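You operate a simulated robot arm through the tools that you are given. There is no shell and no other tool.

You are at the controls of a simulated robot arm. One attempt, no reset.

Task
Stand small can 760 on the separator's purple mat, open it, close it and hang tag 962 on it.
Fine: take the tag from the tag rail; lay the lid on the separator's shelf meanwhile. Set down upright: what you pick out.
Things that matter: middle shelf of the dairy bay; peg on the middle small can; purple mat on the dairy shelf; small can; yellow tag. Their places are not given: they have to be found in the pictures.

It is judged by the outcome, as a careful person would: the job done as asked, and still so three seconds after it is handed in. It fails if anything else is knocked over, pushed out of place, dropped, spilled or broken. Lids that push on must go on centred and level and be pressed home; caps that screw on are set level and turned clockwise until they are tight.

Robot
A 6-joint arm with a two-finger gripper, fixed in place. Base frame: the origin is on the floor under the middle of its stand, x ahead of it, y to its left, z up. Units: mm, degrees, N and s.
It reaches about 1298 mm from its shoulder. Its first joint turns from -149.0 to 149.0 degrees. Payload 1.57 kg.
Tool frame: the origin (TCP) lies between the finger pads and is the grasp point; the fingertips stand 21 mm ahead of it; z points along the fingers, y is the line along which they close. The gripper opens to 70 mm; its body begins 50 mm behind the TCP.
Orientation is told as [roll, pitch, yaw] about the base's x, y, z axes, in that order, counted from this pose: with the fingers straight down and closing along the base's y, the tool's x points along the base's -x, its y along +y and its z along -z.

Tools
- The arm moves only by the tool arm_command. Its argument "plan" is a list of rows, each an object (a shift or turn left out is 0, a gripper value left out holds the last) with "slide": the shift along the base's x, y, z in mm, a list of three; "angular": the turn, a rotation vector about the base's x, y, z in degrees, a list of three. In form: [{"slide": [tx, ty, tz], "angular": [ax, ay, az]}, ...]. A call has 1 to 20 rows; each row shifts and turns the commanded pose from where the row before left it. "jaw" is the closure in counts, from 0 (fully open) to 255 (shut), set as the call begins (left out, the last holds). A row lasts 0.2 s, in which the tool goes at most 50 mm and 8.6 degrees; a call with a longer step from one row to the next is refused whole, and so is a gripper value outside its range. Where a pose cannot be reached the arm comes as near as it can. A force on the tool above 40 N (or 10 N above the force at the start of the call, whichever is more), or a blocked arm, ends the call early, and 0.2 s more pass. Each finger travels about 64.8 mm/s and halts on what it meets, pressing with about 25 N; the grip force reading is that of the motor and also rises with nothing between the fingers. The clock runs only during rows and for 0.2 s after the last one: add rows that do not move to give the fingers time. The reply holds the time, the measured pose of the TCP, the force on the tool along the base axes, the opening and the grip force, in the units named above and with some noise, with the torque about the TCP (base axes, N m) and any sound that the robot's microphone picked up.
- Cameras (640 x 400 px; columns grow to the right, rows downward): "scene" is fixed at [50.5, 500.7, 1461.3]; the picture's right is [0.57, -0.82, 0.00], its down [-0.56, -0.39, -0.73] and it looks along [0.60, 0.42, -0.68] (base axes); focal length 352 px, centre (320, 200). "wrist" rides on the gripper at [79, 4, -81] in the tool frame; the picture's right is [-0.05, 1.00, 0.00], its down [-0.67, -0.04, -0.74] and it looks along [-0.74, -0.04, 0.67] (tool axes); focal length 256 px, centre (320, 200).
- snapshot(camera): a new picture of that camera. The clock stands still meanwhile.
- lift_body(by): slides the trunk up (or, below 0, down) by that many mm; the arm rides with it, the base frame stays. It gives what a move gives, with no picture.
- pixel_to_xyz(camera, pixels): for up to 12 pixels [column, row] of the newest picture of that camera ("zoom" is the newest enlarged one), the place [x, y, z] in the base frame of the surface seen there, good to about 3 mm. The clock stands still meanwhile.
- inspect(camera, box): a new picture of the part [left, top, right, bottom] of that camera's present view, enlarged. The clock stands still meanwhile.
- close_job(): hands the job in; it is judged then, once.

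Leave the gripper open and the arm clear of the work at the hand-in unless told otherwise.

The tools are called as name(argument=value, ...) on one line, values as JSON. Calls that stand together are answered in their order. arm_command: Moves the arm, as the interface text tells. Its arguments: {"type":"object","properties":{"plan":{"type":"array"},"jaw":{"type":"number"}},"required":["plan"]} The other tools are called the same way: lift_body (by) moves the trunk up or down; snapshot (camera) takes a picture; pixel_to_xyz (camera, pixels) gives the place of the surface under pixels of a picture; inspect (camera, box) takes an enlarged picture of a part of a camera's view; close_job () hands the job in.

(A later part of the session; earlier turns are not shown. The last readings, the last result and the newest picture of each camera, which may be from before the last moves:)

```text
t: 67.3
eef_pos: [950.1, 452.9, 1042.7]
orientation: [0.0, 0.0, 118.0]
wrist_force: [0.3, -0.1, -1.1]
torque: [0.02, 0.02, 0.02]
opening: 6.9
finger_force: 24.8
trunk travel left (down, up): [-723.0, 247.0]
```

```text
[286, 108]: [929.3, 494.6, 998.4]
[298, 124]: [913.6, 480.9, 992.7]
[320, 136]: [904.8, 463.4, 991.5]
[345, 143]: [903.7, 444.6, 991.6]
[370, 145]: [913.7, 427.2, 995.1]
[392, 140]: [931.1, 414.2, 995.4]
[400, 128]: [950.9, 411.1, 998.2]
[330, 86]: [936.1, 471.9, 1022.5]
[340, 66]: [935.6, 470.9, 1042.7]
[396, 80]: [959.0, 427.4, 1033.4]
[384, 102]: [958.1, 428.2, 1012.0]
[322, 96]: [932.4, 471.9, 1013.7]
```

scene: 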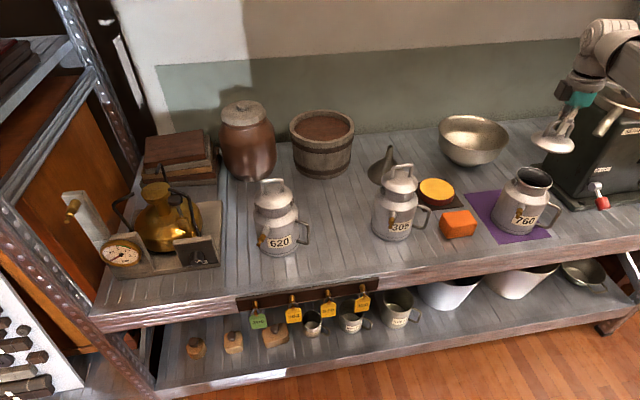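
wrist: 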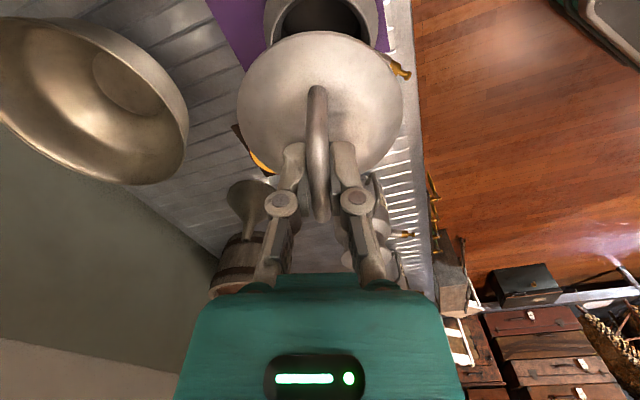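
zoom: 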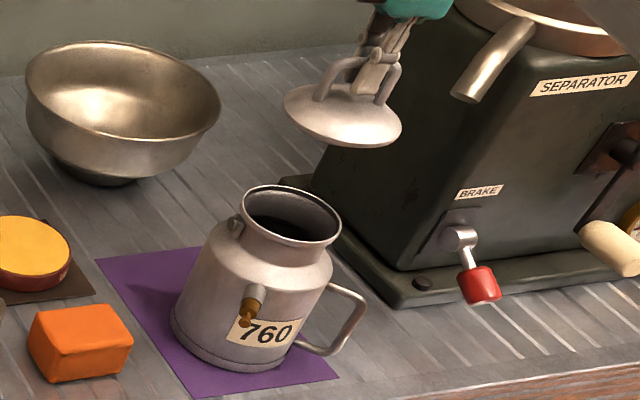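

The lid centre seems near (947–949, 452–454) versus mouth centre (949.5, 451). I'll take repeated pose readings to average out noise.

arm_command(plan=[{"slide": [0, 0, 0]}])

arm_command(plan=[{"slide": [0, 0, 0]}])

arm_command(plan=[{"slide": [0, 0, 0]}])

inspect(camera="scene", box=[530, 115, 580, 160])

```text
t: 67.7
eef_pos: [949.7, 451.8, 1042.8]
orientation: [-0.1, 0.0, 118.0]
wrist_force: [0.3, 1.3, -1.4]
torque: [0.02, 0.03, 0.03]
opening: 6.9
finger_force: 24.7
trunk travel left (down, up): [-723.0, 247.0]
```

```text
t: 68.1
eef_pos: [949.7, 453.1, 1042.2]
orientation: [0.1, 0.1, 118.0]
wrist_force: [1.1, -1.0, -0.6]
torque: [0.02, 0.01, 0.0]
opening: 6.9
finger_force: 24.7
trunk travel left (down, up): [-723.0, 247.0]
```

```text
t: 68.5
eef_pos: [949.5, 451.9, 1040.8]
orientation: [-0.1, 0.1, 118.1]
wrist_force: [0.7, 0.1, -0.9]
torque: [0.0, 0.01, -0.01]
opening: 7.0
finger_force: 25.4
trunk travel left (down, up): [-723.0, 247.0]
```

```text
8.89 times, centred on (555, 138) of scene
```

zoom: 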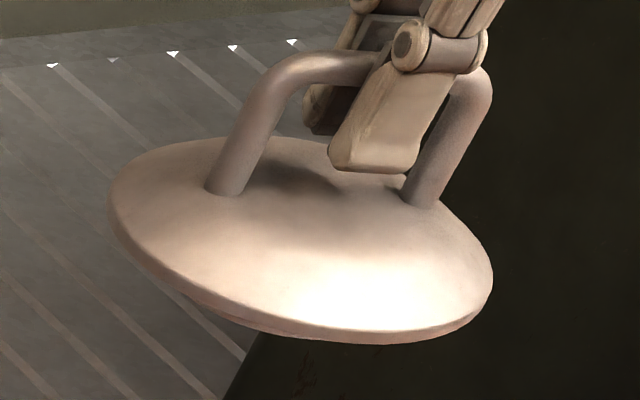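

Averages: now (949.8, 452.4) versus (950.4, 450.9) when the lid was seated. I correct by (+0.7, −1.4) and lower 70 mm.

arm_command(plan=[{"slide": [0.7, -1.4, 0]}, {"slide": [0, 0, 0]}])

lift_body(by=-70)

arm_command(plan=[{"slide": [0, 0, 0]}])

arm_command(plan=[{"slide": [0, 0, 0]}])

inspect(camera="scene", box=[500, 130, 580, 220])

```text
t: 69.1
eef_pos: [950.0, 450.2, 1042.7]
orientation: [0.1, 0.0, 118.1]
wrist_force: [0.0, -0.4, -0.3]
torque: [0.01, -0.03, -0.02]
opening: 6.7
finger_force: 25.1
trunk travel left (down, up): [-723.0, 247.0]
```

```text
t: 70.2
eef_pos: [951.3, 450.7, 970.9]
orientation: [0.0, 0.0, 118.0]
wrist_force: [0.5, -0.6, -0.7]
torque: [-0.05, 0.0, -0.02]
opening: 7.0
finger_force: 24.8
trunk travel left (down, up): [-653.0, 317.0]
```

```text
t: 70.6
eef_pos: [950.5, 451.0, 972.4]
orientation: [0.0, 0.0, 118.0]
wrist_force: [0.2, 0.1, -0.4]
torque: [0.01, -0.03, 0.01]
opening: 6.9
finger_force: 24.9
trunk travel left (down, up): [-653.0, 317.0]
```

```text
t: 71.0
eef_pos: [949.9, 450.8, 971.4]
orientation: [0.0, 0.0, 118.0]
wrist_force: [0.7, 0.2, -1.6]
torque: [0.0, -0.03, 0.01]
opening: 7.1
finger_force: 25.8
trunk travel left (down, up): [-653.0, 317.0]
```

```text
4.44 times, centred on (540, 175) of scene
```

zoom: 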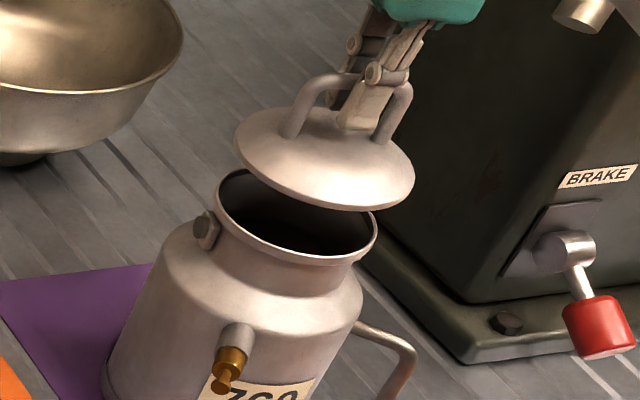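

Pose now equals the seated pose in x,y. Lower 22 mm, then approach in small steps.

lift_body(by=-22)

inspect(camera="scene", box=[500, 130, 580, 220])

```text
t: 71.7
eef_pos: [949.9, 451.1, 949.7]
orientation: [0.0, 0.1, 118.0]
wrist_force: [-0.2, 1.7, -0.4]
torque: [0.03, 0.01, 0.02]
opening: 7.2
finger_force: 25.3
trunk travel left (down, up): [-631.0, 339.0]
```

```text
4.44 times, centred on (540, 175) of scene
```

zoom: 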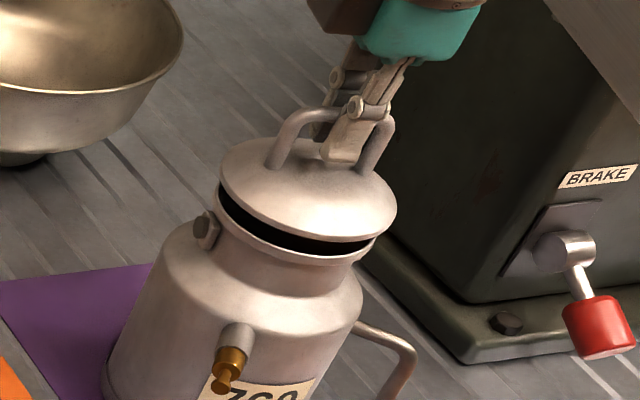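

Gap about 10 mm, centred. Stepping down 4 mm.

lift_body(by=-4)

lift_body(by=-2)

```text
t: 72.2
eef_pos: [949.9, 451.3, 946.2]
orientation: [-0.1, 0.0, 118.0]
wrist_force: [0.5, 0.9, -0.1]
torque: [-0.01, 0.0, 0.02]
opening: 6.8
finger_force: 25.1
trunk travel left (down, up): [-627.0, 343.0]
```

```text
t: 72.7
eef_pos: [950.8, 450.5, 943.1]
orientation: [0.1, 0.1, 118.0]
wrist_force: [0.2, 0.0, -0.8]
torque: [0.0, -0.02, -0.01]
opening: 6.8
finger_force: 25.8
trunk travel left (down, up): [-625.0, 345.0]
```

lift_body(by=-2)

lift_body(by=-1)

inspect(camera="scene", box=[500, 130, 580, 220])

```text
t: 73.3
eef_pos: [950.9, 451.1, 940.8]
orientation: [-0.1, 0.0, 118.0]
wrist_force: [-0.3, -0.3, -1.5]
torque: [-0.02, -0.05, 0.01]
opening: 6.7
finger_force: 25.0
trunk travel left (down, up): [-623.0, 347.0]
```

```text
t: 73.8
eef_pos: [949.5, 451.4, 940.3]
orientation: [0.0, 0.0, 118.0]
wrist_force: [-0.3, 0.4, -0.4]
torque: [0.03, 0.01, -0.02]
opening: 6.9
finger_force: 25.0
trunk travel left (down, up): [-622.0, 348.0]
```

```text
4.44 times, centred on (540, 175) of scene
```

zoom: 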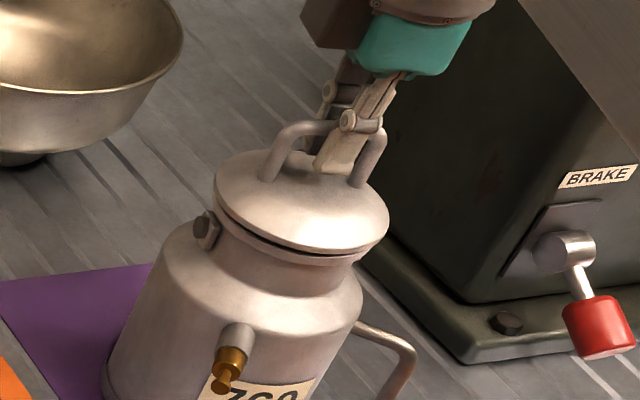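

Only a thin gap remains and still no contact force. Continue 1 mm steps.

lift_body(by=-1)

lift_body(by=-1)

```text
t: 74.3
eef_pos: [950.2, 451.6, 940.2]
orientation: [0.1, 0.0, 117.9]
wrist_force: [0.0, -0.2, -0.6]
torque: [0.02, 0.0, 0.02]
opening: 7.0
finger_force: 24.8
trunk travel left (down, up): [-621.0, 349.0]
```

```text
t: 74.8
eef_pos: [950.6, 451.7, 938.0]
orientation: [0.0, 0.0, 118.1]
wrist_force: [-0.4, 0.1, -1.4]
torque: [0.01, 0.01, 0.02]
opening: 7.2
finger_force: 25.4
trunk travel left (down, up): [-620.0, 350.0]
```

lift_body(by=-1)

lift_body(by=-1)

```text
t: 75.3
eef_pos: [949.8, 450.7, 937.8]
orientation: [0.0, -0.1, 118.1]
wrist_force: [0.8, -0.8, -0.6]
torque: [-0.02, 0.02, 0.01]
opening: 7.3
finger_force: 24.3
trunk travel left (down, up): [-619.0, 351.0]
```

```text
t: 75.8
eef_pos: [950.3, 450.5, 935.6]
orientation: [0.0, 0.0, 118.1]
wrist_force: [0.1, -0.5, -0.7]
torque: [0.0, -0.01, 0.0]
opening: 7.0
finger_force: 24.9
trunk travel left (down, up): [-618.0, 352.0]
```

lift_body(by=-1)

inspect(camera="scene", box=[510, 140, 570, 200])

```text
t: 76.3
eef_pos: [950.1, 450.8, 936.9]
orientation: [0.1, -0.1, 117.9]
wrist_force: [0.0, 0.3, 1.5]
torque: [0.0, -0.02, 0.0]
opening: 6.9
finger_force: 25.4
trunk travel left (down, up): [-617.0, 353.0]
```

```text
6.67 times, centred on (540, 170) of scene
```

zoom: 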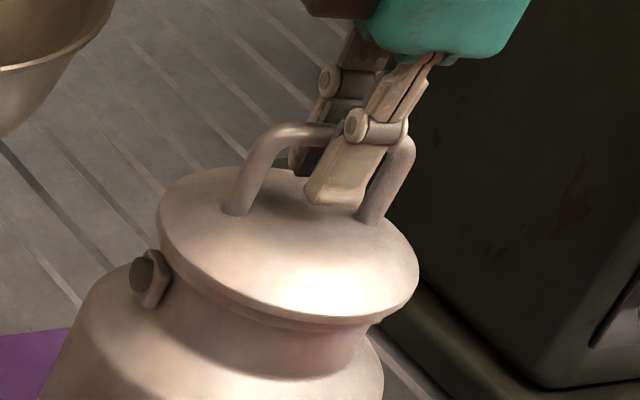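

The lid has met the mouth (1.5 N), level. Now pressing home with 1 mm steps.

lift_body(by=-1)

```text
t: 76.8
eef_pos: [951.1, 449.7, 936.2]
orientation: [-0.1, 0.0, 118.0]
wrist_force: [2.6, 2.8, 12.4]
torque: [-0.1, -0.02, -0.01]
opening: 6.9
finger_force: 24.8
trunk travel left (down, up): [-616.0, 354.0]
```

lift_body(by=-1)

```text
t: 77.3
eef_pos: [947.9, 450.4, 936.3]
orientation: [-0.1, 0.0, 118.0]
wrist_force: [5.5, 3.2, 23.2]
torque: [0.02, 0.0, 0.03]
opening: 6.6
finger_force: 24.7
trunk travel left (down, up): [-615.0, 355.0]
```

lift_body(by=-1)

inspect(camera="scene", box=[510, 140, 570, 200])

```text
t: 77.8
eef_pos: [949.4, 449.0, 933.9]
orientation: [-0.1, 0.0, 118.0]
wrist_force: [6.8, 2.6, 26.3]
torque: [-0.02, -0.04, 0.01]
opening: 7.1
finger_force: 25.1
trunk travel left (down, up): [-614.0, 356.0]
```

```text
6.67 times, centred on (540, 170) of scene
```

zoom: 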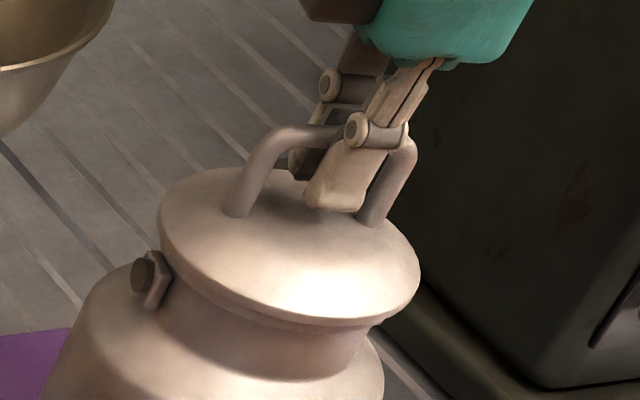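

The grip begins to slip at 26 N and no click was heard. I'll measure the lid's height now (seated originally: loop top ≈942, rim ≈884–893).

pixel_to_xyz(camera="zoom", pixels=[[275, 133], [300, 128], [405, 150], [240, 205], [370, 212], [165, 235], [200, 285], [250, 310], [300, 322], [350, 322], [400, 305], [418, 280]])

```text
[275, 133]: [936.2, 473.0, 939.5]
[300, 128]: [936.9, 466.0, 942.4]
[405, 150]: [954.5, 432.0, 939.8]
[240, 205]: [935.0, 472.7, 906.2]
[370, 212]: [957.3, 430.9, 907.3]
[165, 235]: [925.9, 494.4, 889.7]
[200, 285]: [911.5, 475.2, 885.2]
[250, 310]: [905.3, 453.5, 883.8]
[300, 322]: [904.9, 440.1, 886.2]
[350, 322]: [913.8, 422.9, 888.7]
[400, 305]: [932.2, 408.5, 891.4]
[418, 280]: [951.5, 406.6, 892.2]
```

The lid heights match the originally seated lid within a millimetre or two. I'll unload, release, and then press directly on the loop's top centre with closed fingers to be sure it is home.

lift_body(by=2.5)

arm_command(plan=[{"slide": [0, 0, 0]}, {"slide": [0, 0, 0]}, {"slide": [0, 0, 0]}, {"slide": [0, 0, 0]}], jaw=165)

lift_body(by=45)

inspect(camera="scene", box=[500, 130, 580, 220])

inspect(camera="wrist", box=[220, 20, 420, 240])

```text
t: 78.4
eef_pos: [949.0, 450.8, 935.0]
orientation: [0.1, -0.1, 118.0]
wrist_force: [0.3, 0.1, -0.1]
torque: [0.02, 0.01, 0.02]
opening: 6.9
finger_force: 25.1
trunk travel left (down, up): [-617.0, 353.0]
```

```text
t: 79.4
eef_pos: [950.0, 451.3, 934.7]
orientation: [0.0, -0.1, 118.0]
wrist_force: [0.0, 0.5, -0.8]
torque: [-0.04, 0.01, 0.03]
opening: 24.6
finger_force: 0.0
trunk travel left (down, up): [-617.0, 353.0]
heard: snap
```

```text
t: 80.2
eef_pos: [951.7, 451.2, 980.9]
orientation: [0.0, 0.0, 118.0]
wrist_force: [0.1, -0.6, 0.5]
torque: [0.0, -0.03, 0.03]
opening: 24.9
finger_force: 0.0
trunk travel left (down, up): [-662.0, 308.0]
```

```text
4.44 times, centred on (540, 175) of scene
```

zoom: 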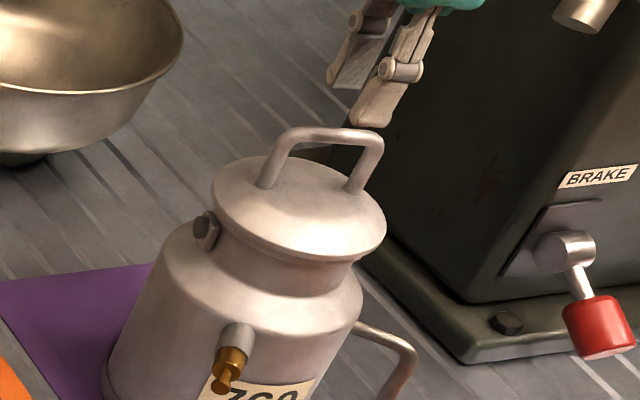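

```text
1.82 times, centred on (320, 130) of wrist
```

zoom: 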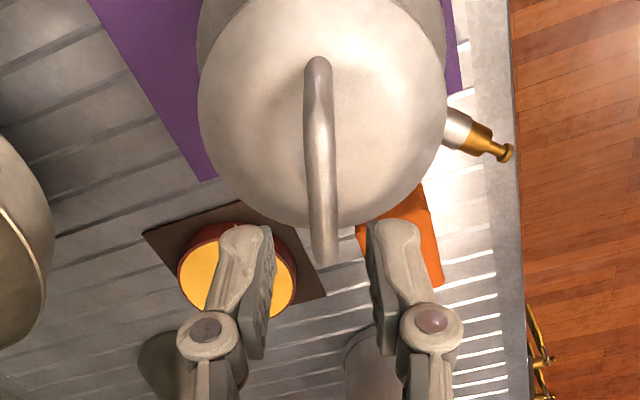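

A snap was heard as I released: the lid has clicked into its seat, level and centred. For certainty I'll press down on the loop's top centre with closed fingers: close, lower 16 mm, then 1 mm steps.

arm_command(plan=[{"slide": [0, 0, 0]}, {"slide": [0, 0, 0]}, {"slide": [0, 0, 0]}, {"slide": [0, 0, 0]}], jaw=255)

lift_body(by=-15)

```text
t: 81.2
eef_pos: [950.3, 450.9, 980.4]
orientation: [-0.1, -0.1, 118.0]
wrist_force: [-0.8, 0.4, 0.2]
torque: [0.0, 0.01, 0.04]
opening: 0.2
finger_force: 24.9
trunk travel left (down, up): [-662.0, 308.0]
```

```text
t: 81.9
eef_pos: [950.0, 451.1, 965.0]
orientation: [0.0, -0.1, 118.0]
wrist_force: [0.1, 0.2, -0.2]
torque: [-0.01, 0.0, 0.0]
opening: 0.0
finger_force: 24.1
trunk travel left (down, up): [-647.0, 323.0]
```

lift_body(by=-2)

lift_body(by=-1)

```text
t: 82.4
eef_pos: [949.6, 451.1, 963.8]
orientation: [0.0, -0.1, 117.9]
wrist_force: [-0.4, -0.3, 0.3]
torque: [0.02, -0.01, 0.01]
opening: 0.2
finger_force: 24.8
trunk travel left (down, up): [-645.0, 325.0]
```

```text
t: 82.9
eef_pos: [950.2, 450.2, 962.3]
orientation: [0.0, 0.1, 118.0]
wrist_force: [-0.1, 0.4, 0.9]
torque: [0.02, -0.03, -0.02]
opening: 0.0
finger_force: 25.4
trunk travel left (down, up): [-644.0, 326.0]
```

lift_body(by=-1)

lift_body(by=-1)

```text
t: 83.4
eef_pos: [950.1, 449.5, 961.7]
orientation: [-0.1, 0.0, 118.0]
wrist_force: [2.1, 1.8, 9.3]
torque: [0.14, 0.01, -0.03]
opening: 6.3
finger_force: 25.5
trunk travel left (down, up): [-643.0, 327.0]
```

```text
t: 83.9
eef_pos: [950.2, 451.0, 961.5]
orientation: [0.0, 0.1, 117.9]
wrist_force: [3.9, 2.9, 18.6]
torque: [0.14, 0.0, -0.03]
opening: 6.0
finger_force: 25.3
trunk travel left (down, up): [-642.0, 328.0]
```

The bar is wedging the fingertips apart (opening 6 mm), pressed with 18.6 N and nothing moved: the lid is home. I'll open the jaws before rising so the lid isn't pulled.

arm_command(plan=[{"slide": [0, 0, 0]}, {"slide": [0, 0, 0]}, {"slide": [0, 0, 0]}, {"slide": [0, 0, 0]}], jaw=165)

inspect(camera="scene", box=[500, 130, 580, 220])

```text
t: 84.9
eef_pos: [949.8, 449.3, 959.3]
orientation: [0.1, 0.0, 117.9]
wrist_force: [0.0, -0.1, 0.3]
torque: [0.0, 0.0, 0.0]
opening: 24.8
finger_force: 0.1
trunk travel left (down, up): [-642.0, 328.0]
```

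```text
4.44 times, centred on (540, 175) of scene
```

zoom: 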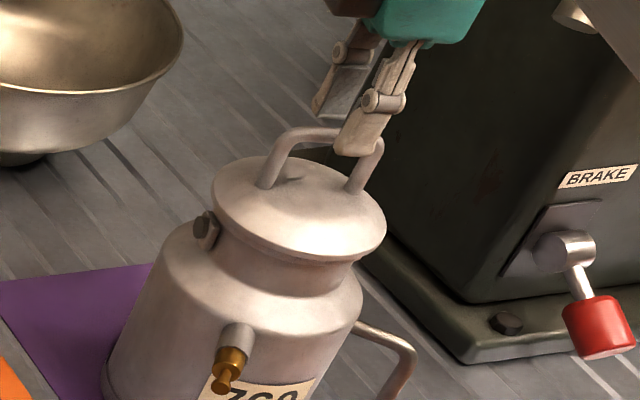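

The lid is seated flush. Next the tag. I'll raise 60 mm and get the tag's position from the scene view.

lift_body(by=60)

inspect(camera="scene", box=[240, 275, 350, 345])

```text
t: 85.9
eef_pos: [950.3, 449.8, 1020.5]
orientation: [0.1, 0.0, 118.0]
wrist_force: [-0.2, 0.2, 0.6]
torque: [-0.01, 0.0, 0.0]
opening: 24.7
finger_force: 0.1
trunk travel left (down, up): [-702.0, 268.0]
```

```text
5.71 times, centred on (295, 310) of scene
```

zoom: 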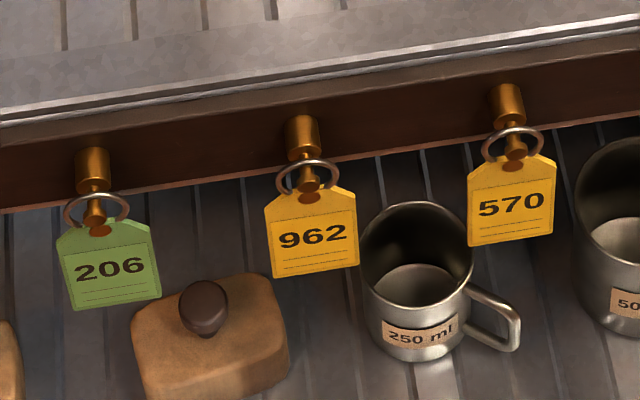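

pixel_to_xyz(camera="zoom", pixels=[[302, 128], [305, 150], [307, 172], [310, 184], [290, 172], [330, 170], [270, 215], [350, 205], [276, 272], [356, 262], [312, 240], [308, 196]])

pixel_to_xyz(camera="zoom", pixels=[[95, 170], [97, 190], [96, 215], [105, 265], [508, 100], [514, 135], [516, 155], [512, 205], [400, 120], [400, 160], [400, 95], [415, 300]])

pixel_to_xyz(camera="scene", pixels=[[160, 390], [300, 370], [450, 335], [235, 345], [270, 340], [313, 330], [350, 325], [290, 355], [293, 325], [330, 300], [260, 385], [380, 300]])

```text
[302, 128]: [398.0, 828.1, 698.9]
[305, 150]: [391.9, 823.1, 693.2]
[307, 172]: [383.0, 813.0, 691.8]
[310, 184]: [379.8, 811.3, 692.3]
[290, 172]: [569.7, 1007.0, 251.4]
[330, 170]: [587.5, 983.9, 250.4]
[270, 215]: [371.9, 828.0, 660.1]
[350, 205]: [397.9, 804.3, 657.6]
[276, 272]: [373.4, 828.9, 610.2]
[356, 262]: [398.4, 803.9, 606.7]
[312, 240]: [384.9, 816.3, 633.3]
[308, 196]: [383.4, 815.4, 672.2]
```

```text
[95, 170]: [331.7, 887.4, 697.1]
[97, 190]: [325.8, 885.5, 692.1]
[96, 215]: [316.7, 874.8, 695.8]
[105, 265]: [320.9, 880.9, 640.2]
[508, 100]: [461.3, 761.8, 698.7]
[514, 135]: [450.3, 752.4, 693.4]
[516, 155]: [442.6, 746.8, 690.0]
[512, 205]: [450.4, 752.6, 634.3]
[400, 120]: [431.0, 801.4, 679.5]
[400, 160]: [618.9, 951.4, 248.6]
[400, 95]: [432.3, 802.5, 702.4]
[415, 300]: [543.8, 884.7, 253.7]
```

```text
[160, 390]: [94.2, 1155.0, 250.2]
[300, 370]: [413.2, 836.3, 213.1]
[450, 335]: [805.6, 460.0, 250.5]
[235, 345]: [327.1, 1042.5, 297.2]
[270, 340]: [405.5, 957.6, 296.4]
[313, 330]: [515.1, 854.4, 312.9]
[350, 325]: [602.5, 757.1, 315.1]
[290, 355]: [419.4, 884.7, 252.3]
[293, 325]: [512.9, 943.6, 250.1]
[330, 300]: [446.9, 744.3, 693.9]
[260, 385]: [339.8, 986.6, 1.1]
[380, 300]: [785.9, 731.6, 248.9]
```

Tag 962's plate is centred near (385, 816, 634), ~36 mm wide, hanging from its ring on a peg at z≈690 (peg tip d≈841, rail face d≈872). Neighbouring tags are 91 mm away each side. I'll move the empty gripper to the front of the shelf with yaw 45°.

arm_command(plan=[{"slide": [-34.4, 9.4, 0], "angular": [0, 0, -4.56]}, {"slide": [-34.4, 9.4, 0], "angular": [0, 0, -4.56]}, {"slide": [-34.4, 9.4, 0], "angular": [0, 0, -4.56]}, {"slide": [-34.4, 9.4, 0], "angular": [0, 0, -4.56]}, {"slide": [-34.4, 9.4, 0], "angular": [0, 0, -4.56]}, {"slide": [-34.4, 9.4, 0], "angular": [0, 0, -4.56]}, {"slide": [-34.4, 9.4, 0], "angular": [0, 0, -4.56]}, {"slide": [-34.4, 9.4, 0], "angular": [0, 0, -4.56]}, {"slide": [-34.4, 9.4, 0], "angular": [0, 0, -4.56]}, {"slide": [-34.4, 9.4, 0], "angular": [0, 0, -4.56]}, {"slide": [-34.4, 9.4, 0], "angular": [0, 0, -4.56]}, {"slide": [-34.4, 9.4, 0], "angular": [0, 0, -4.56]}, {"slide": [-34.4, 9.4, 0], "angular": [0, 0, -4.56]}, {"slide": [-34.4, 9.4, 0], "angular": [0, 0, -4.56]}, {"slide": [-34.4, 9.4, 0], "angular": [0, 0, -4.56]}, {"slide": [-34.4, 9.4, 0], "angular": [0, 0, -4.56]}, {"slide": [0, 0, 0]}], jaw=65)

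snapshot(camera="scene")

```text
t: 89.5
eef_pos: [399.6, 601.0, 1021.8]
orientation: [0.0, 0.1, 45.0]
wrist_force: [-0.1, -0.3, -0.1]
torque: [-0.01, -0.02, -0.01]
opening: 51.9
finger_force: 0.1
trunk travel left (down, up): [-702.0, 268.0]
```

```text
taken
```

scene: 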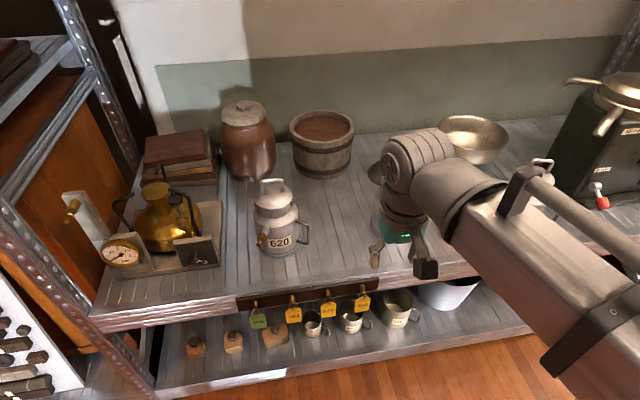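

Now pitch the gripper up toward the shelf to 25° below horizontal, keeping the wrist in place (fingers swing forward and up by ~108 mm, all in free space).

arm_command(plan=[{"slide": [15.0, 15.0, 1.2], "angular": [4.6, -4.6, 0]}, {"slide": [14.8, 14.8, 3.6], "angular": [4.6, -4.6, 0]}, {"slide": [14.4, 14.4, 5.9], "angular": [4.6, -4.6, 0]}, {"slide": [13.9, 13.9, 8.2], "angular": [4.6, -4.6, 0]}, {"slide": [13.1, 13.1, 10.4], "angular": [4.6, -4.6, 0]}, {"slide": [12.2, 12.2, 12.4], "angular": [4.6, -4.6, 0]}, {"slide": [11.1, 11.1, 14.2], "angular": [4.6, -4.6, 0]}, {"slide": [9.9, 9.9, 15.9], "angular": [4.6, -4.6, 0]}, {"slide": [8.6, 8.6, 17.4], "angular": [4.6, -4.6, 0]}, {"slide": [7.1, 7.1, 18.7], "angular": [4.6, -4.6, 0]}, {"slide": [0, 0, 0]}])

snapshot(camera="scene")

snapshot(camera="wrist")

```text
t: 91.9
eef_pos: [519.3, 721.4, 1128.2]
orientation: [-0.2, -65.2, 45.2]
wrist_force: [0.9, 0.3, 0.2]
torque: [-0.04, 0.03, 0.0]
opening: 52.1
finger_force: 0.1
trunk travel left (down, up): [-702.0, 268.0]
```

```text
taken
```

scene: 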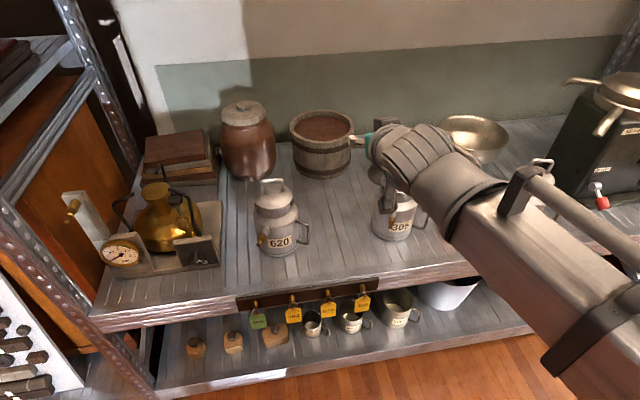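

```text
taken
```

wrist: 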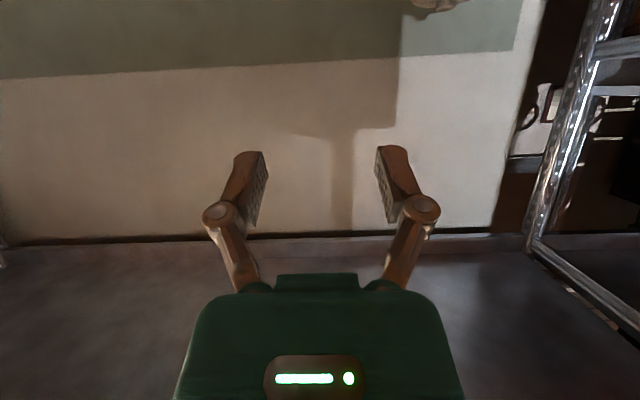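

Pitch reached (−65°, i.e. 25° below horizontal). Now move to a point 70 mm in front of tag 962: TCP (335, 766).

arm_command(plan=[{"slide": [-30.7, 7.5, 0]}, {"slide": [-30.7, 7.5, 0]}, {"slide": [-30.7, 7.5, 0]}, {"slide": [-30.7, 7.5, 0]}, {"slide": [-30.7, 7.5, 0]}, {"slide": [-30.7, 7.5, 0]}, {"slide": [0, 0, 0]}])

snapshot(camera="scene")

```text
t: 93.5
eef_pos: [335.4, 766.3, 1127.8]
orientation: [-0.1, -65.1, 45.0]
wrist_force: [0.8, 0.5, 0.1]
torque: [0.02, 0.01, -0.01]
opening: 52.0
finger_force: 0.1
trunk travel left (down, up): [-702.0, 268.0]
```

```text
taken
```

scene: 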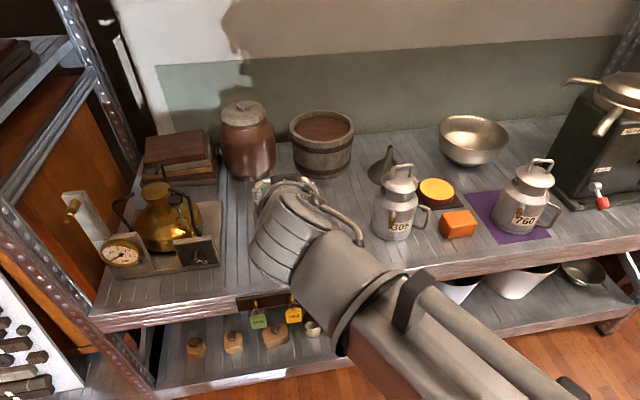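

Now lower the trunk 390 mm (in front of the shelf edge, ~85 mm clear) and look with the wrist camera.

lift_body(by=-390)

snapshot(camera="wrist")

snapshot(camera="scene")

```text
t: 97.3
eef_pos: [334.8, 765.3, 737.6]
orientation: [-0.1, -65.0, 45.1]
wrist_force: [0.3, 0.8, 0.2]
torque: [0.0, 0.01, 0.01]
opening: 52.3
finger_force: 0.1
trunk travel left (down, up): [-312.0, 658.0]
```

```text
taken
```

wrist: 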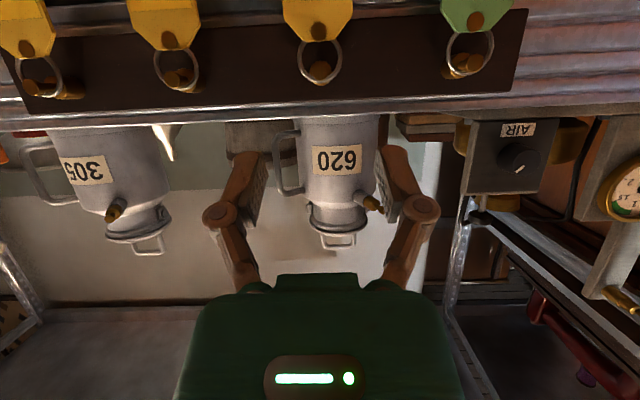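

```text
taken
```

scene: 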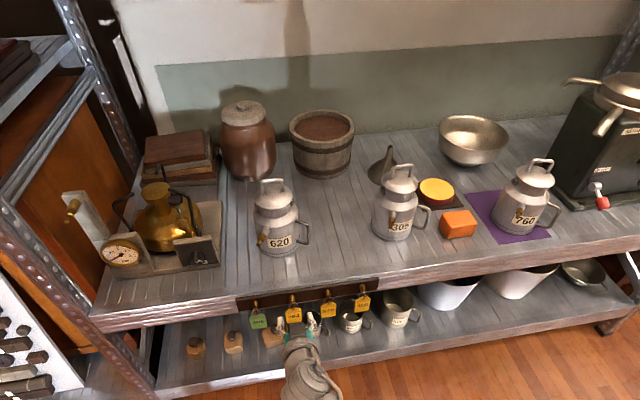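

Tag 962's ring and peg appear at about (320,60), upside-down. I'll enlarge to measure ring and peg.

inspect(camera="wrist", box=[260, 0, 380, 90])

```text
4.44 times, centred on (320, 45) of wrist
```

zoom: 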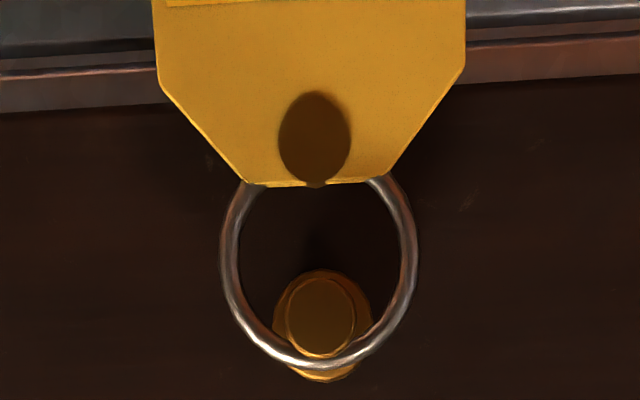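

pixel_to_xyz(camera="zoom", pixels=[[320, 310], [320, 290], [320, 340], [318, 372], [318, 361], [228, 255], [410, 245], [313, 150], [160, 50], [465, 50], [180, 100], [445, 100]])

pixel_to_xyz(camera="zoom", pixels=[[320, 10], [320, 60], [200, 60], [430, 60], [285, 330], [362, 330], [280, 340], [330, 378], [313, 184], [240, 180], [390, 175], [100, 250]])

```text
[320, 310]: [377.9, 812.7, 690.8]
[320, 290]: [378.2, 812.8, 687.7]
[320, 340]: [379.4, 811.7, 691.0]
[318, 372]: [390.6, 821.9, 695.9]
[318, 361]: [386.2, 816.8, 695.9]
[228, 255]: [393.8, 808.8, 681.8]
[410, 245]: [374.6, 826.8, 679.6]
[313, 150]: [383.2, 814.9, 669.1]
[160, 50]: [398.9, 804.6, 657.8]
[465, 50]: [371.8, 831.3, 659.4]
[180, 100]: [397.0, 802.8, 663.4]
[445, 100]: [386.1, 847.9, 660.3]
```

```text
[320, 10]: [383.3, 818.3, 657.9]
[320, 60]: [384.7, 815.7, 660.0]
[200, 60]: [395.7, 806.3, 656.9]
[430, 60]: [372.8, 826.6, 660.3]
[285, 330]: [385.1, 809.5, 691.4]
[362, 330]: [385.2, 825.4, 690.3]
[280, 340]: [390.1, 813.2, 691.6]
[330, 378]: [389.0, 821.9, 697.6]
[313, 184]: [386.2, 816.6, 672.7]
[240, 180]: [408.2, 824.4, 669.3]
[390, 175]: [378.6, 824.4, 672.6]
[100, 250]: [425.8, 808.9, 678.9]
```

Peg centre z≈690, knob face at d≈842, ring (inner ≈20 mm) in the plane d≈850, plate 38 mm wide centred on (385, 817). Alignment is within 1 mm. I'll lower 106 mm to plate-centre height.

lift_body(by=-106)

snapshot(camera="wrist")

```text
t: 98.7
eef_pos: [336.2, 765.4, 631.6]
orientation: [0.0, -65.2, 45.1]
wrist_force: [-0.1, -0.2, -0.3]
torque: [-0.02, 0.0, 0.02]
opening: 52.0
finger_force: 0.0
trunk travel left (down, up): [-206.0, 764.0]
```

```text
taken
```

wrist: 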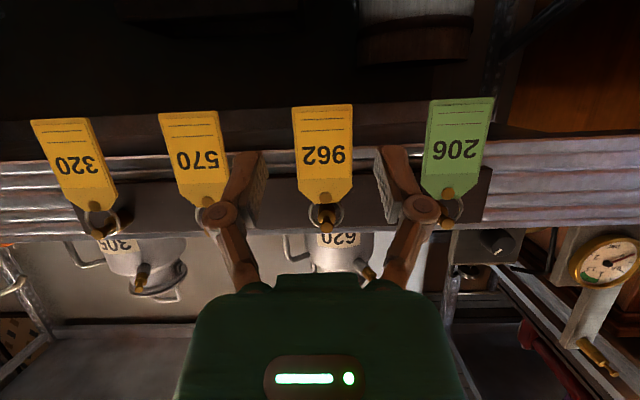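

Tag 962 is centred between the fingers. I advance 45 mm along the approach direction and check.

arm_command(plan=[{"slide": [8.0, 8.2, 0]}, {"slide": [8.0, 8.2, 0]}, {"slide": [8.0, 8.2, 0]}, {"slide": [8.0, 8.2, 0]}, {"slide": [0, 0, 0]}])

snapshot(camera="wrist")

```text
t: 99.9
eef_pos: [367.9, 797.6, 632.7]
orientation: [-0.1, -65.0, 45.2]
wrist_force: [-0.5, -0.9, 0.4]
torque: [0.0, 0.02, -0.04]
opening: 52.2
finger_force: 0.1
trunk travel left (down, up): [-206.0, 764.0]
```

```text
taken
```

wrist: 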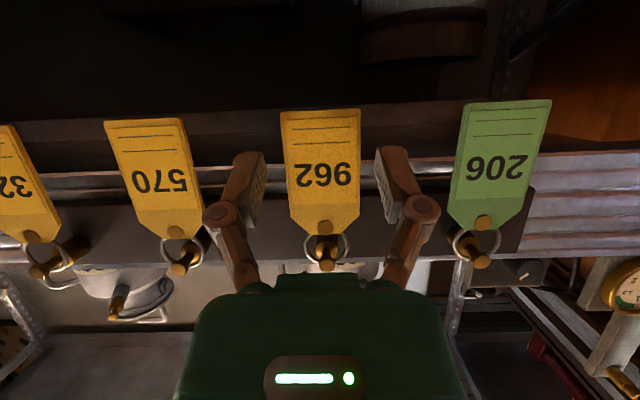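

arm_command(plan=[{"slide": [6.0, 6.2, 0]}, {"slide": [6.0, 6.2, 0]}, {"slide": [5.8, 6.2, 0]}, {"slide": [0, 0, 0]}])

inspect(camera="wrist", box=[200, 80, 440, 280])

inspect(camera="scene", box=[240, 275, 350, 345])

```text
t: 100.9
eef_pos: [384.8, 816.6, 632.0]
orientation: [-0.1, -65.1, 45.1]
wrist_force: [-0.8, -0.1, 0.9]
torque: [0.02, 0.0, -0.01]
opening: 52.2
finger_force: 0.1
trunk travel left (down, up): [-206.0, 764.0]
```

```text
2.00 times, centred on (320, 180) of wrist
```

zoom: 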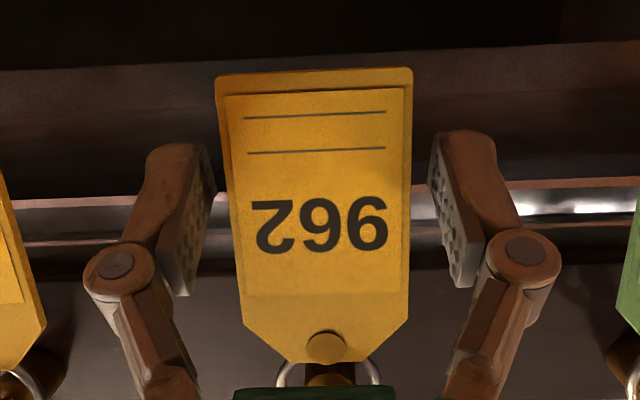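

```text
5.71 times, centred on (295, 310) of scene
```

zoom: 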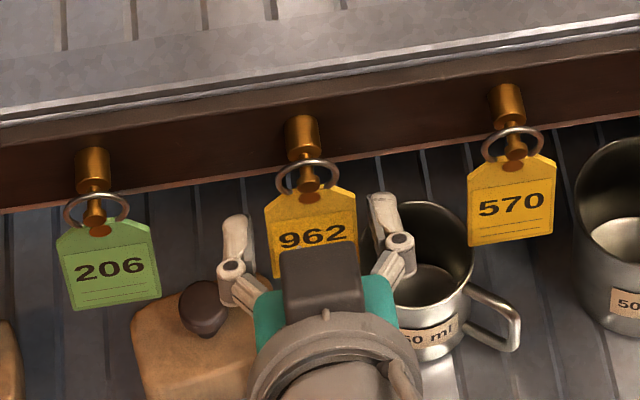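

The plate is centred between the pads. Closing the jaws on its edges.

arm_command(plan=[{"slide": [0, 0, 0]}, {"slide": [0, 0, 0]}, {"slide": [0, 0, 0]}, {"slide": [0, 0, 0]}, {"slide": [0, 0, 0]}], jaw=255)

inspect(camera="wrist", box=[200, 80, 440, 280])

inspect(camera="scene", box=[240, 275, 350, 345])

```text
t: 102.1
eef_pos: [385.4, 816.7, 631.7]
orientation: [-0.2, -65.0, 45.2]
wrist_force: [0.6, 1.2, 1.1]
torque: [0.02, 0.01, -0.02]
opening: 37.8
finger_force: 24.6
trunk travel left (down, up): [-206.0, 764.0]
```

```text
2.00 times, centred on (320, 180) of wrist
```

zoom: 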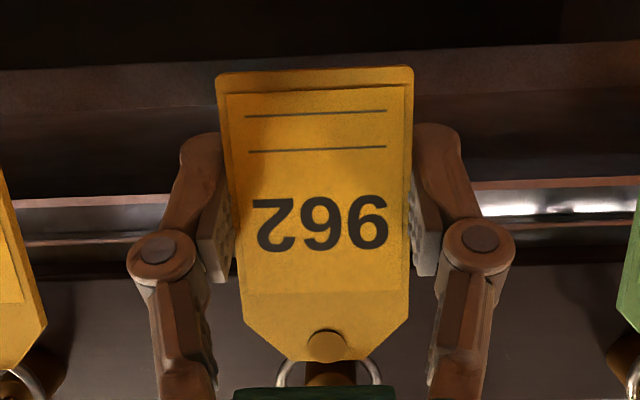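

```text
5.71 times, centred on (295, 310) of scene
```

zoom: 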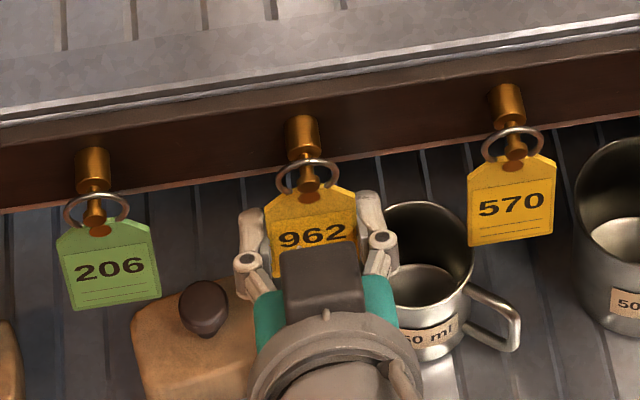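

Gripped (37.8 mm). Lifting 7 mm so the ring's centre comes level with the peg's knob.

lift_body(by=7)

inspect(camera="scene", box=[265, 280, 325, 330])

inspect(camera="wrist", box=[200, 80, 440, 280])

```text
t: 102.6
eef_pos: [384.9, 817.6, 639.6]
orientation: [-0.1, -65.0, 45.2]
wrist_force: [-0.4, -0.1, 0.9]
torque: [0.01, -0.05, 0.0]
opening: 37.7
finger_force: 24.8
trunk travel left (down, up): [-213.0, 757.0]
```

```text
8.00 times, centred on (295, 305) of scene
```

zoom: 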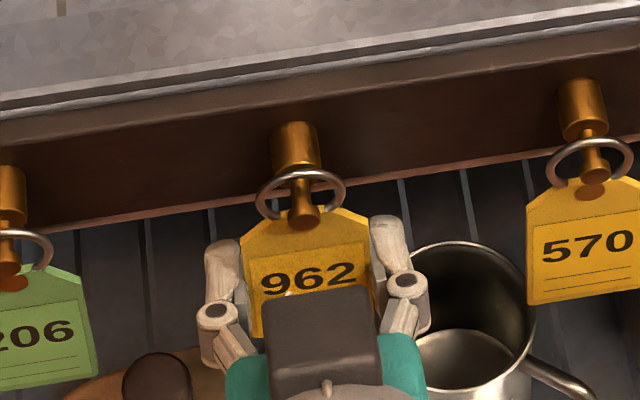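

```text
2.00 times, centred on (320, 180) of wrist
```

zoom: 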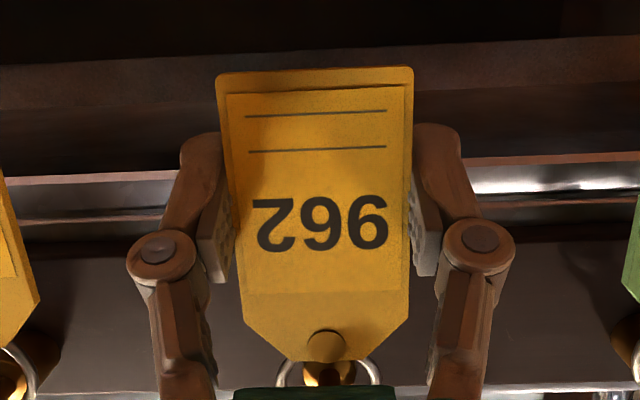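

The ring now hangs free around the thin neck. Pull the tag straight out along −d, 6 mm steps, watching the force.

arm_command(plan=[{"slide": [-2.8, -2.8, 0]}, {"slide": [-2.8, -2.8, 0]}, {"slide": [-2.8, -2.8, 0]}])

inspect(camera="scene", box=[265, 280, 325, 330])

```text
t: 103.4
eef_pos: [376.6, 808.2, 637.8]
orientation: [0.0, -65.0, 45.2]
wrist_force: [-0.2, -0.2, -0.5]
torque: [-0.01, 0.02, 0.0]
opening: 37.4
finger_force: 25.0
trunk travel left (down, up): [-213.0, 757.0]
```

```text
8.00 times, centred on (295, 305) of scene
```

zoom: 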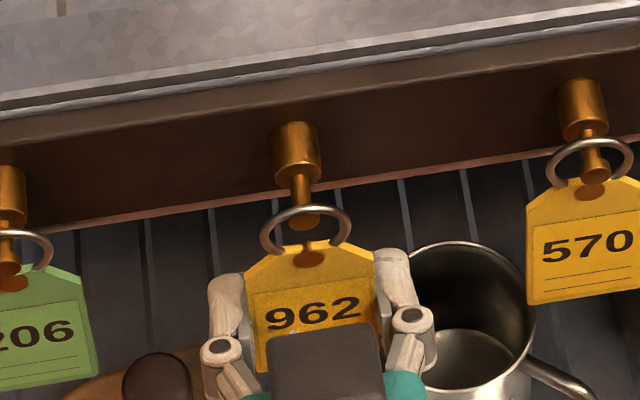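

The ring is passing the knob with no force. Continue pulling out another 60 mm.

arm_command(plan=[{"slide": [-4, -4, 0]}, {"slide": [-5, -5, 0]}, {"slide": [-8, -8, 0]}, {"slide": [-10, -10, 0]}, {"slide": [-10, -10, 0]}, {"slide": [-8, -8, 0]}, {"slide": [0, 0, 0]}])

snapshot(camera="scene")

snapshot(camera="wrist")

```text
t: 105.0
eef_pos: [332.2, 764.7, 638.4]
orientation: [-0.1, -65.0, 45.1]
wrist_force: [0.8, 0.6, 0.4]
torque: [0.01, -0.02, -0.02]
opening: 37.9
finger_force: 25.2
trunk travel left (down, up): [-213.0, 757.0]
```

```text
taken
```

scene: 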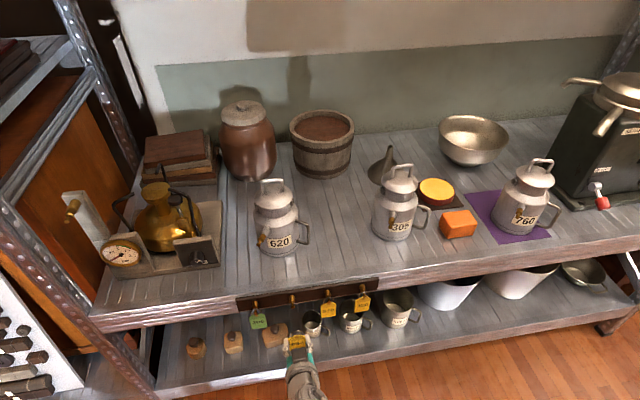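

```text
taken
```

wrist: 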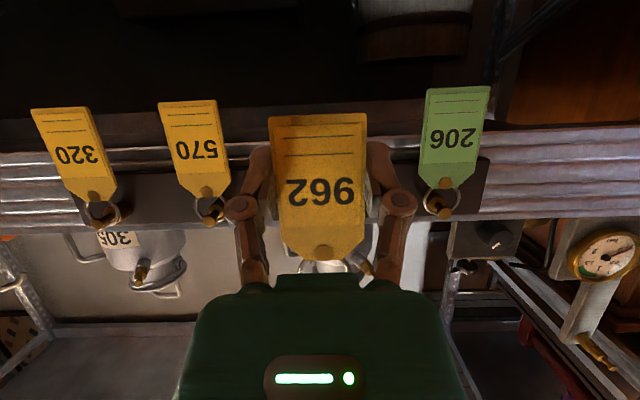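

Tag 962 is off the rail, the others still hang. Now I measure the peg of can 760 from the scene camera (near px (520,218)).

inspect(camera="scene", box=[495, 180, 565, 245])

```text
6.15 times, centred on (530, 212) of scene
```

zoom: 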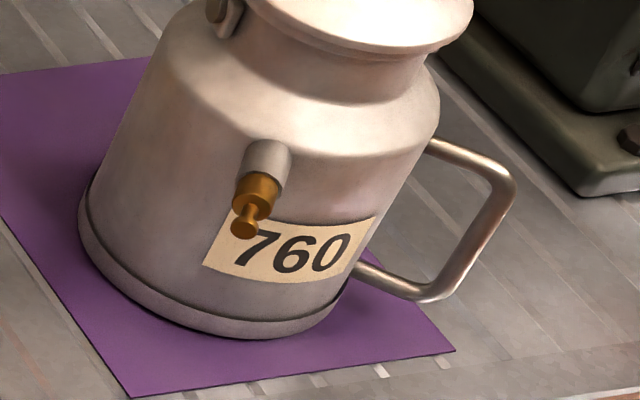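

pixel_to_xyz(camera="zoom", pixels=[[268, 150], [266, 165], [262, 178], [258, 190], [255, 205], [248, 215], [245, 222], [243, 230], [240, 185], [275, 190], [236, 225], [252, 236]])

pixel_to_xyz(camera="zoom", pixels=[[252, 160], [285, 165], [245, 195], [272, 200], [244, 234], [230, 225], [258, 228], [250, 208], [257, 211], [260, 200], [240, 238], [247, 218]])

```text
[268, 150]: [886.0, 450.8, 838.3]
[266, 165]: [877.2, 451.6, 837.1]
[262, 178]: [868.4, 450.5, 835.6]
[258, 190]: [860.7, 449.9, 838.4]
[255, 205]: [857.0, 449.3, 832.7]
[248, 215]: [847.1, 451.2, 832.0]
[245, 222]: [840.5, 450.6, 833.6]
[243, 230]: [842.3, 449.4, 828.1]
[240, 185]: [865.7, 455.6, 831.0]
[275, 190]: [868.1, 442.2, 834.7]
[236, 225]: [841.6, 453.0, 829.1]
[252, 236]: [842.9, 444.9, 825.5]
```

```text
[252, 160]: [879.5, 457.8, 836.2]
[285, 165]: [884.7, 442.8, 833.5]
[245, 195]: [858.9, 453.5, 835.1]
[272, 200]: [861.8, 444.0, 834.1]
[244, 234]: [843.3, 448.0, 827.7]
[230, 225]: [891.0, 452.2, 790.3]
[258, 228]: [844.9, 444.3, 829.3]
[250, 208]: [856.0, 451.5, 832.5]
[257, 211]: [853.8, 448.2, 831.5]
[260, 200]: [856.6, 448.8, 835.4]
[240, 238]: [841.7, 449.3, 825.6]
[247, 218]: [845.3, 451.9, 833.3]
```

Peg axis: y≈449–450, z≈828.5, knob face x≈842, thin neck x≈848–858. Next I check how the tag sits in the gripper (ring relative to TCP).

inspect(camera="scene", box=[265, 315, 335, 375])

```text
6.67 times, centred on (300, 345) of scene
```

zoom: 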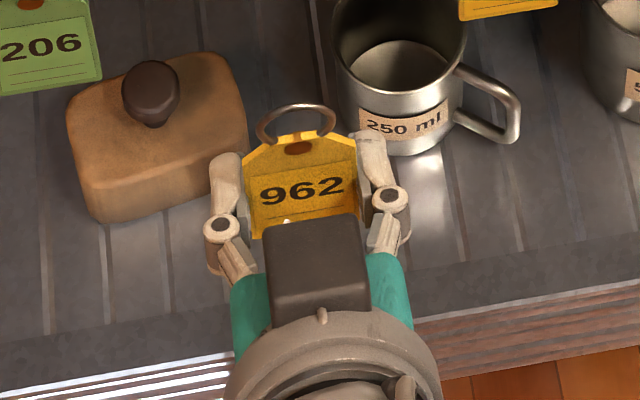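

pixel_to_xyz(camera="zoom", pixels=[[297, 106], [258, 128], [333, 122], [262, 115], [320, 108], [275, 138], [322, 134], [248, 165], [352, 155], [300, 165], [300, 210], [255, 225]])

```text
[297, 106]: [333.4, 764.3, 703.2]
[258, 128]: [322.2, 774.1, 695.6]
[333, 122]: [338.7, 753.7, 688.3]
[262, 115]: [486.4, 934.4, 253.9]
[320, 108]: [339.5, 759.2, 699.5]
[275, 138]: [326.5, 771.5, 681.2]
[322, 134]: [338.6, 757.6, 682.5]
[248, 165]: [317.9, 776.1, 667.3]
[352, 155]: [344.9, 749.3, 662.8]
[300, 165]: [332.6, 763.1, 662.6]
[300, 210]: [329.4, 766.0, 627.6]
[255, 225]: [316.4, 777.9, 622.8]
```

The ring centre is 52 mm above the TCP in the plate plane. I raise the trunk 160 mm, then carry the tag along the front of the shelf to in front of can 760's peg, turning yaw to 0°.

lift_body(by=160)

arm_command(plan=[{"slide": [28.6, -19.7, 0], "angular": [0, 0, -2.81]}, {"slide": [28.6, -19.7, 0], "angular": [0, 0, -2.81]}, {"slide": [28.6, -19.7, 0], "angular": [0, 0, -2.81]}, {"slide": [28.6, -19.7, 0], "angular": [0, 0, -2.81]}, {"slide": [28.6, -19.7, 0], "angular": [0, 0, -2.81]}, {"slide": [28.6, -19.7, 0], "angular": [0, 0, -2.81]}, {"slide": [28.6, -19.7, 0], "angular": [0, 0, -2.81]}, {"slide": [28.6, -19.7, 0], "angular": [0, 0, -2.81]}, {"slide": [0, 0, 0]}])

snapshot(camera="scene")

snapshot(camera="wrist")

```text
t: 106.8
eef_pos: [331.7, 762.4, 799.5]
orientation: [-0.1, -65.0, 45.1]
wrist_force: [0.3, -0.2, 0.1]
torque: [-0.05, 0.0, -0.02]
opening: 37.5
finger_force: 24.7
trunk travel left (down, up): [-373.0, 597.0]
```

```text
t: 108.8
eef_pos: [561.9, 605.8, 798.4]
orientation: [-0.1, -64.9, 22.6]
wrist_force: [-0.2, 0.3, -0.3]
torque: [0.0, 0.02, 0.0]
opening: 37.6
finger_force: 24.8
trunk travel left (down, up): [-373.0, 597.0]
```

```text
taken
```

scene: 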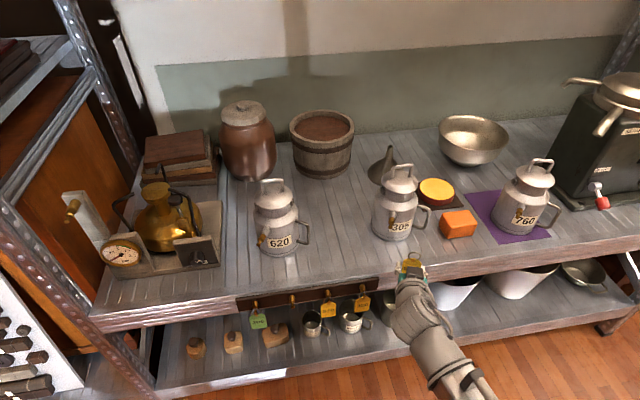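

```text
taken
```

wrist: 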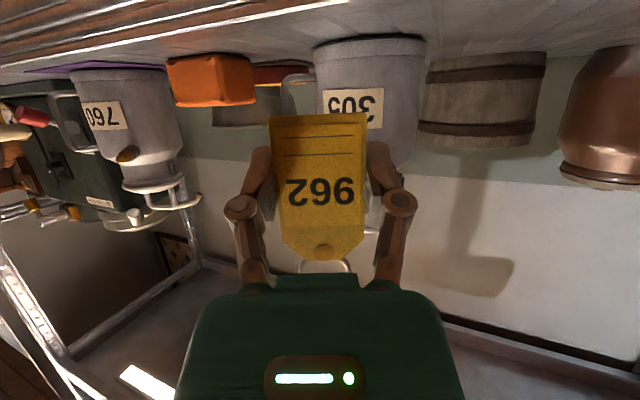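

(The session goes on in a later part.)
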